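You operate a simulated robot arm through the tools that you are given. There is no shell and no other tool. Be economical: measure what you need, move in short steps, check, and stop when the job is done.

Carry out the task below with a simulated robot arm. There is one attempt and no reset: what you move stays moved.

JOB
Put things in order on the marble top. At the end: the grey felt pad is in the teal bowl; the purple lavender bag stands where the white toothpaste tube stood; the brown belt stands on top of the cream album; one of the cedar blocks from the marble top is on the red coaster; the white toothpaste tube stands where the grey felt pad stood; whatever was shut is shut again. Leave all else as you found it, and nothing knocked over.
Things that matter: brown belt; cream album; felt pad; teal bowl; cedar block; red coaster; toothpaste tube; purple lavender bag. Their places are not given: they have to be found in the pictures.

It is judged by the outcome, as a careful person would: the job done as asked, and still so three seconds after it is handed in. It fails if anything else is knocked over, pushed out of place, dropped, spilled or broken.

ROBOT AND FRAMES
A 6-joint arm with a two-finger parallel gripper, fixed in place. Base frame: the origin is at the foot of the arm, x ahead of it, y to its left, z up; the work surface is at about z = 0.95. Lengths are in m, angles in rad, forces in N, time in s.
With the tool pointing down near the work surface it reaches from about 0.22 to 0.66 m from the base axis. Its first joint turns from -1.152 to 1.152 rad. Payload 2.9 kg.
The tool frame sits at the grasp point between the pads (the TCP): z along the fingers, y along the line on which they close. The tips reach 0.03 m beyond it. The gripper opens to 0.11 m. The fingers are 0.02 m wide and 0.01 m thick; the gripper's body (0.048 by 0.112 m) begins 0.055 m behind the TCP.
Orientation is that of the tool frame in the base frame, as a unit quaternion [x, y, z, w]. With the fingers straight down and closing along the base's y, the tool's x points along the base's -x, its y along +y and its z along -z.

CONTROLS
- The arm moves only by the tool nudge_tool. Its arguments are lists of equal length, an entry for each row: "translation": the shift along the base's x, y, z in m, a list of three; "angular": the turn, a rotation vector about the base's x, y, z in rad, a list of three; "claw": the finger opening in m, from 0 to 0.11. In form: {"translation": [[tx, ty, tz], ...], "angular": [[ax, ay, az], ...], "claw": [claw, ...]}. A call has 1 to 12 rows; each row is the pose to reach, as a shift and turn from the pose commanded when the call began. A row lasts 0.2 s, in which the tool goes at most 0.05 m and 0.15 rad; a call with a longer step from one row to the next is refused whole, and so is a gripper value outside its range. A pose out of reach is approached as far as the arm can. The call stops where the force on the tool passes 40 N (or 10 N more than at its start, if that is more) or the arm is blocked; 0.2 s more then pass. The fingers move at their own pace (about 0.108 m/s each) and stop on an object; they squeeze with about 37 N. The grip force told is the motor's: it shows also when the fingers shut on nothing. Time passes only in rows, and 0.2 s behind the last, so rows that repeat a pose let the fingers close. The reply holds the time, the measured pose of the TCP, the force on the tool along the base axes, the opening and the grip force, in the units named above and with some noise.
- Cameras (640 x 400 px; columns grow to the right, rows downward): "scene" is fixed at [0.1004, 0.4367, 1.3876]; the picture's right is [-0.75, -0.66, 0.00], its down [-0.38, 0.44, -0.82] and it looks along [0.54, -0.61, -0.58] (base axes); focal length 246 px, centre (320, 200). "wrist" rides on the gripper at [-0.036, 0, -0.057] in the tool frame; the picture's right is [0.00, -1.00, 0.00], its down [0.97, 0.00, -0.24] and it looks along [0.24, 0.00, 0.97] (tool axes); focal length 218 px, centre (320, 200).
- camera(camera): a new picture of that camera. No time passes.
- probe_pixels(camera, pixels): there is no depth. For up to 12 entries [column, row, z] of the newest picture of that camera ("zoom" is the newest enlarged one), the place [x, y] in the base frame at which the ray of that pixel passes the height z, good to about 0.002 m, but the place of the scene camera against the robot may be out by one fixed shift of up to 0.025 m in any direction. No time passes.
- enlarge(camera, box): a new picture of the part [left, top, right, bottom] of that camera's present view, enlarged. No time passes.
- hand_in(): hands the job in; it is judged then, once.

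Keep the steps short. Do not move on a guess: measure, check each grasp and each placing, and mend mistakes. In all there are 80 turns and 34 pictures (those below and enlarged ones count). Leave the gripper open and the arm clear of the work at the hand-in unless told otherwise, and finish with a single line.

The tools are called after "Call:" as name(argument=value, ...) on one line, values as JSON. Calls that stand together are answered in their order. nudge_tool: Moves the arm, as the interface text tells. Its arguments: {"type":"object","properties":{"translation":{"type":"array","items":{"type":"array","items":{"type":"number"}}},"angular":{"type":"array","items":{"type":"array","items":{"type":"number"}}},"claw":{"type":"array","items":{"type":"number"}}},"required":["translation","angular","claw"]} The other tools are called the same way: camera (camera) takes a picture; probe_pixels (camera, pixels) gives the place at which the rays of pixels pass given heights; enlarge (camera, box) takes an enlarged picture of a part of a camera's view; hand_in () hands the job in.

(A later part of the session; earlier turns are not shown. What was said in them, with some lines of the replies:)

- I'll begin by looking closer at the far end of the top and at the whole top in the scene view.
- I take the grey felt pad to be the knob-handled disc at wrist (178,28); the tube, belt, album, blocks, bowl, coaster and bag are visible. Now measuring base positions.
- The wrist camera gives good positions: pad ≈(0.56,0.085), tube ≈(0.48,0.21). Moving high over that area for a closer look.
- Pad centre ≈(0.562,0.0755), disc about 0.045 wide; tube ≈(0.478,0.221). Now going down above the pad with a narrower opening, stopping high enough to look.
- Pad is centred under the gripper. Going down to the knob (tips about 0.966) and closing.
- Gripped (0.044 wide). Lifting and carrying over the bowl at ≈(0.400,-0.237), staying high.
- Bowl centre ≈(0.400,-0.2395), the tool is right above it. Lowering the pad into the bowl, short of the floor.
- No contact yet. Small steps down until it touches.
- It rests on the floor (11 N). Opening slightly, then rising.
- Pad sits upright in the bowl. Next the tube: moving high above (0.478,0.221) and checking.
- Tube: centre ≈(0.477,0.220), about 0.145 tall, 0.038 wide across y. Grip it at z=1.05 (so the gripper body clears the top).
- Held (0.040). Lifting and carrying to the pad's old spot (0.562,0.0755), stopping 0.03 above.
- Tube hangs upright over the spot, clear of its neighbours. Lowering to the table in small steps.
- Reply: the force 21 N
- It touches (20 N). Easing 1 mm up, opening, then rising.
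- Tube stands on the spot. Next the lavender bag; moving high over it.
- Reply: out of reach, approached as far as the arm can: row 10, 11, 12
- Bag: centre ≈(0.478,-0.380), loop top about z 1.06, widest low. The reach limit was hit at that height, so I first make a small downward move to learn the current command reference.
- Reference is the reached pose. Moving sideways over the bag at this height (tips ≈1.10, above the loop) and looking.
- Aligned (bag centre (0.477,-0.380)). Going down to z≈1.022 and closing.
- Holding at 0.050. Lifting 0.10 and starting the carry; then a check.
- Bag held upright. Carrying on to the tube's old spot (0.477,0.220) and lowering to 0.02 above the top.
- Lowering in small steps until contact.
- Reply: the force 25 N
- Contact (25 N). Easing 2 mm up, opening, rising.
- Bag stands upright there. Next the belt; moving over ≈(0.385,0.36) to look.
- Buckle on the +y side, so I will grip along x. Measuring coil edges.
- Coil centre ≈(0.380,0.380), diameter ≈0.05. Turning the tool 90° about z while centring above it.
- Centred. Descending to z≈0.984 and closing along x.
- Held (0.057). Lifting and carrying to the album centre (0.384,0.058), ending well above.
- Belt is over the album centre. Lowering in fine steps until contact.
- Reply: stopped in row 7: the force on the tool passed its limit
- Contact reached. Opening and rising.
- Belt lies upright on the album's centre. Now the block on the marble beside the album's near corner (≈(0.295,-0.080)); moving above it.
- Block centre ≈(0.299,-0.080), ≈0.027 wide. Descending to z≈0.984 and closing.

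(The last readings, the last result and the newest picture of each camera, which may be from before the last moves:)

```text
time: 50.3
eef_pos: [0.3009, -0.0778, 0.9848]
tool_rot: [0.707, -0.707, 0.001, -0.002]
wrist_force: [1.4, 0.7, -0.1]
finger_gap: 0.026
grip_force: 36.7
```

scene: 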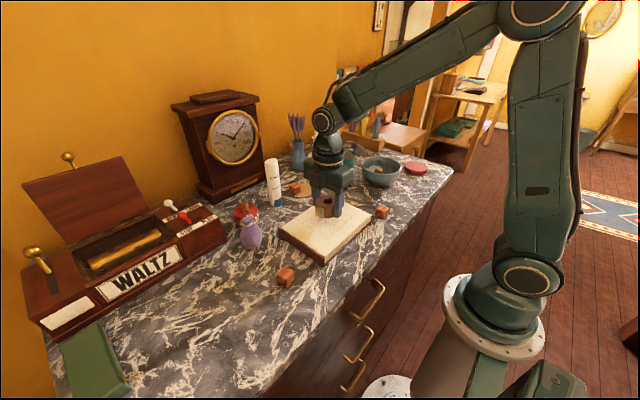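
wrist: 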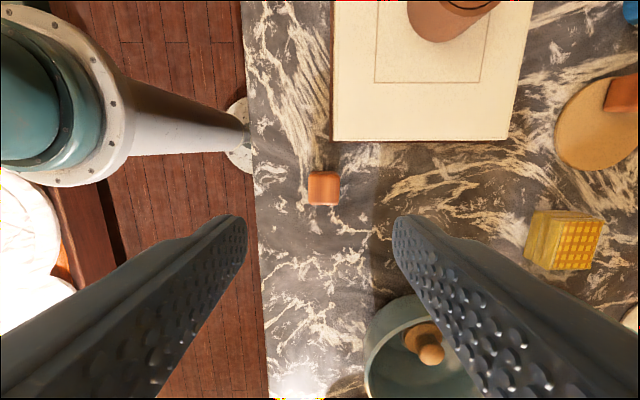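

Held (0.026). Lifting, carrying to above the red coaster (0.3415,-0.400) and turning the tool back on the way.

Call:
nudge_tool(translation=[[0, 0, 0.045], [0, 0, 0.09], [0, 0, 0.125], [0.002, -0.036, 0.125], [0.004, -0.072, 0.125], [0.008, -0.108, 0.125], [0.012, -0.144, 0.125], [0.018, -0.18, 0.125], [0.024, -0.216, 0.125], [0.03, -0.252, 0.125], [0.036, -0.288, 0.125], [0.0425, -0.32, 0.125]], angular=[[0, 0, 0], [0, 0, -0.143], [0, 0, -0.286], [0, 0, -0.429], [0, 0, -0.572], [0, 0, -0.715], [0, 0, -0.858], [0, 0, -1.0], [0, 0, -1.143], [0, 0, -1.286], [0, 0, -1.43], [0, 0, -1.5708]], claw=[0, 0, 0, 0, 0, 0, 0, 0, 0, 0, 0, 0])

Call:
camera(camera="wrist")

```text
time: 52.9
eef_pos: [0.3407, -0.4014, 1.1085]
tool_rot: [0.001, 1.0, -0.002, 0.001]
wrist_force: [-0.7, 0.6, -0.5]
finger_gap: 0.0259
grip_force: 37.1
```

```text
4 pictures are left
```

wrist: 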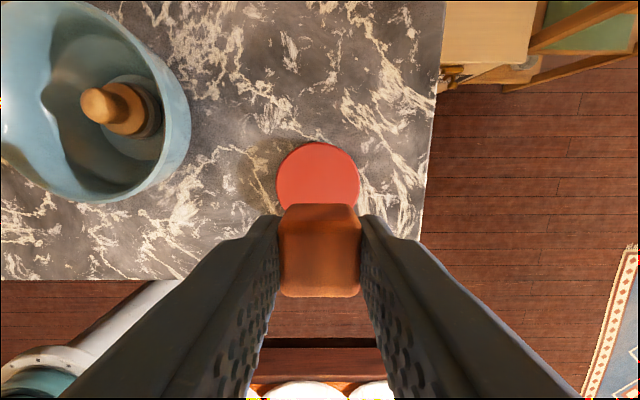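

Call:
probe_pixels(camera="wrist", pixels=[[318.5, 184.5, 0.965], [277, 184.5, 0.965], [360, 184.5, 0.965], [318.5, 143, 0.965]])

```text
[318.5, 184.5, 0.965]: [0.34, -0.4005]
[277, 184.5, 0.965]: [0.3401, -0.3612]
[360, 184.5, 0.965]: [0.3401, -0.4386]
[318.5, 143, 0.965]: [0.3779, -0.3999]
```

Directly over the coaster. Lowering to just above it.

Call:
nudge_tool(translation=[[0, 0, -0.045], [0, 0, -0.085], [0, 0, -0.097], [0, 0, -0.1], [0, 0, -0.102], [0, 0, -0.104]], angular=[[0, 0, 0], [0, 0, 0], [0, 0, 0], [0, 0, 0], [0, 0, 0], [0, 0, 0]], claw=[0, 0, 0, 0, 0, 0])

```text
time: 54.3
eef_pos: [0.3417, -0.4, 1.006]
tool_rot: [0.0, 1.0, -0.001, 0.001]
wrist_force: [1.1, 0.1, 0.2]
finger_gap: 0.0259
grip_force: 37.3
```

Call:
nudge_tool(translation=[[0, 0, -0.001], [0, 0, -0.002], [0, 0, -0.003], [0, 0, -0.004], [0, 0, -0.005]], angular=[[0, 0, 0], [0, 0, 0], [0, 0, 0], [0, 0, 0], [0, 0, 0]], claw=[0, 0, 0, 0, 0])

```text
time: 55.5
eef_pos: [0.3421, -0.4008, 1.0009]
tool_rot: [0.001, 1.0, -0.002, 0.0]
wrist_force: [-0.3, 0.5, -0.4]
finger_gap: 0.0262
grip_force: 37.0
```

Call:
nudge_tool(translation=[[0, 0, -0.001], [0, 0, -0.002], [0, 0, -0.003], [0, 0, -0.004], [0, 0, -0.005]], angular=[[0, 0, 0], [0, 0, 0], [0, 0, 0], [0, 0, 0], [0, 0, 0]], claw=[0, 0, 0, 0, 0])

```text
time: 56.7
eef_pos: [0.3429, -0.4002, 0.9981]
tool_rot: [0.0, 1.0, -0.005, 0.002]
wrist_force: [-0.3, 2.3, 32.9]
finger_gap: 0.0261
grip_force: 37.1
```

Contact (33 N). Easing 2 mm up, opening, rising and moving clear.

Call:
nudge_tool(translation=[[0, 0, 0.002], [0, 0, 0.002], [0, 0, 0.002], [0, 0, 0.03], [0, 0, 0.075], [0, 0, 0.12], [-0.01, 0.03, 0.16], [-0.02, 0.07, 0.18]], angular=[[0, 0, 0], [0, 0, 0], [0, 0, 0], [0, 0, 0], [0, 0, 0], [0, 0, 0], [0, 0, 0], [0, 0, 0]], claw=[0.028, 0.04, 0.055, 0.055, 0.06, 0.08, 0.1, 0.11])

Call:
camera(camera="wrist")

Call:
camera(camera="scene")

```text
refused: row 7 steps farther than a row can; nothing moved
```

```text
3 pictures are left
```

wrist: 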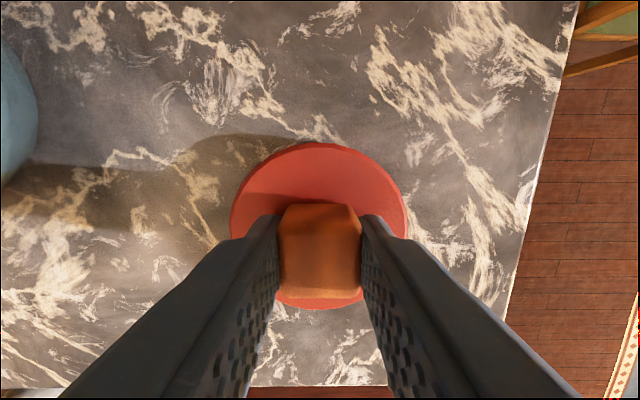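

```text
2 pictures are left
```

scene: 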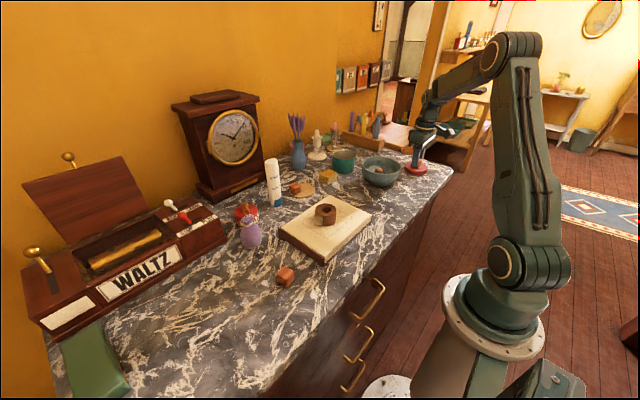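

Refused for one long step; nothing moved. Same again with shorter steps, no pictures yet.

Call:
nudge_tool(translation=[[0, 0, 0.002], [0, 0, 0.002], [0, 0, 0.002], [0, 0, 0.03], [0, 0, 0.07], [0, 0, 0.11], [0, 0.0, 0.15], [-0.01, 0.03, 0.17], [-0.02, 0.06, 0.19]], angular=[[0, 0, 0], [0, 0, 0], [0, 0, 0], [0, 0, 0], [0, 0, 0], [0, 0, 0], [0, 0, 0], [0, 0, 0], [0, 0, 0]], claw=[0.028, 0.04, 0.055, 0.055, 0.06, 0.08, 0.1, 0.11, 0.11])

Call:
camera(camera="wrist")

```text
time: 58.7
eef_pos: [0.3201, -0.342, 1.1869]
tool_rot: [0.0, 1.0, -0.001, 0.0]
wrist_force: [0.5, 0.6, -0.3]
finger_gap: 0.1099
grip_force: 0.1
```

```text
1 pictures are left
```

wrist: 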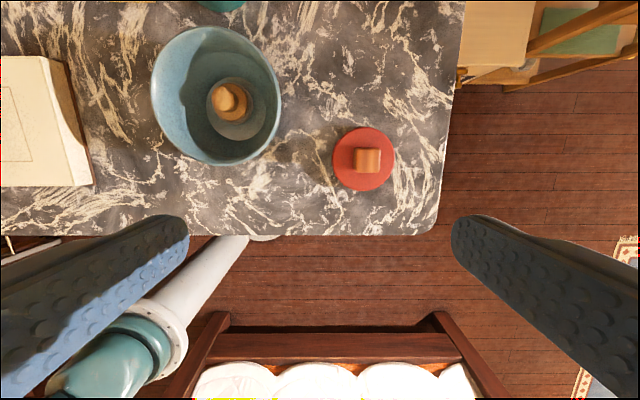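

Block sits on the coaster. Raising the arm clear, then a last look at the whole scene.

Call:
nudge_tool(translation=[[0, 0.01, 0.04], [0, 0.03, 0.07], [0, 0.07, 0.08], [0, 0.11, 0.08], [0, 0.15, 0.08]], angular=[[0, 0, 0], [0, 0, 0], [0, 0, 0], [0, 0, 0], [0, 0, 0]], claw=[0.11, 0.11, 0.11, 0.11, 0.11])

Call:
camera(camera="scene")

```text
time: 59.9
eef_pos: [0.3224, -0.1901, 1.2636]
tool_rot: [0.0, 1.0, -0.001, 0.0]
wrist_force: [1.0, -0.4, -0.6]
finger_gap: 0.1097
grip_force: 0.1
```

```text
0 pictures are left
```

scene: 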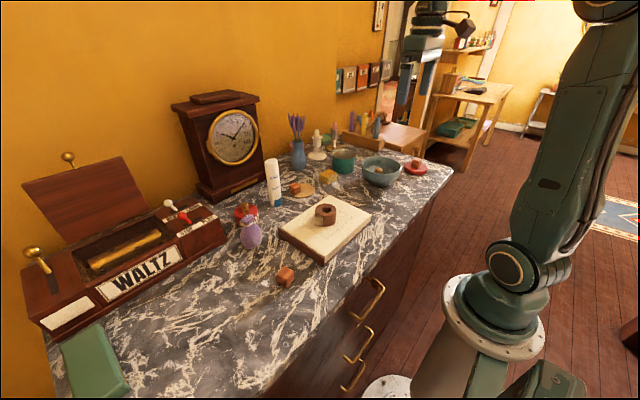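

Everything is in place and upright, the gripper is open and the arm is clear. Handing in.

Call:
hand_in()

```text
The job is handed in.
```

The job is done and handed in: felt pad in the teal bowl, toothpaste tube on the pad's old spot, lavender bag on the tube's old spot, belt on the album, one cedar block on the red coaster, nothing opened and nothing knocked over.
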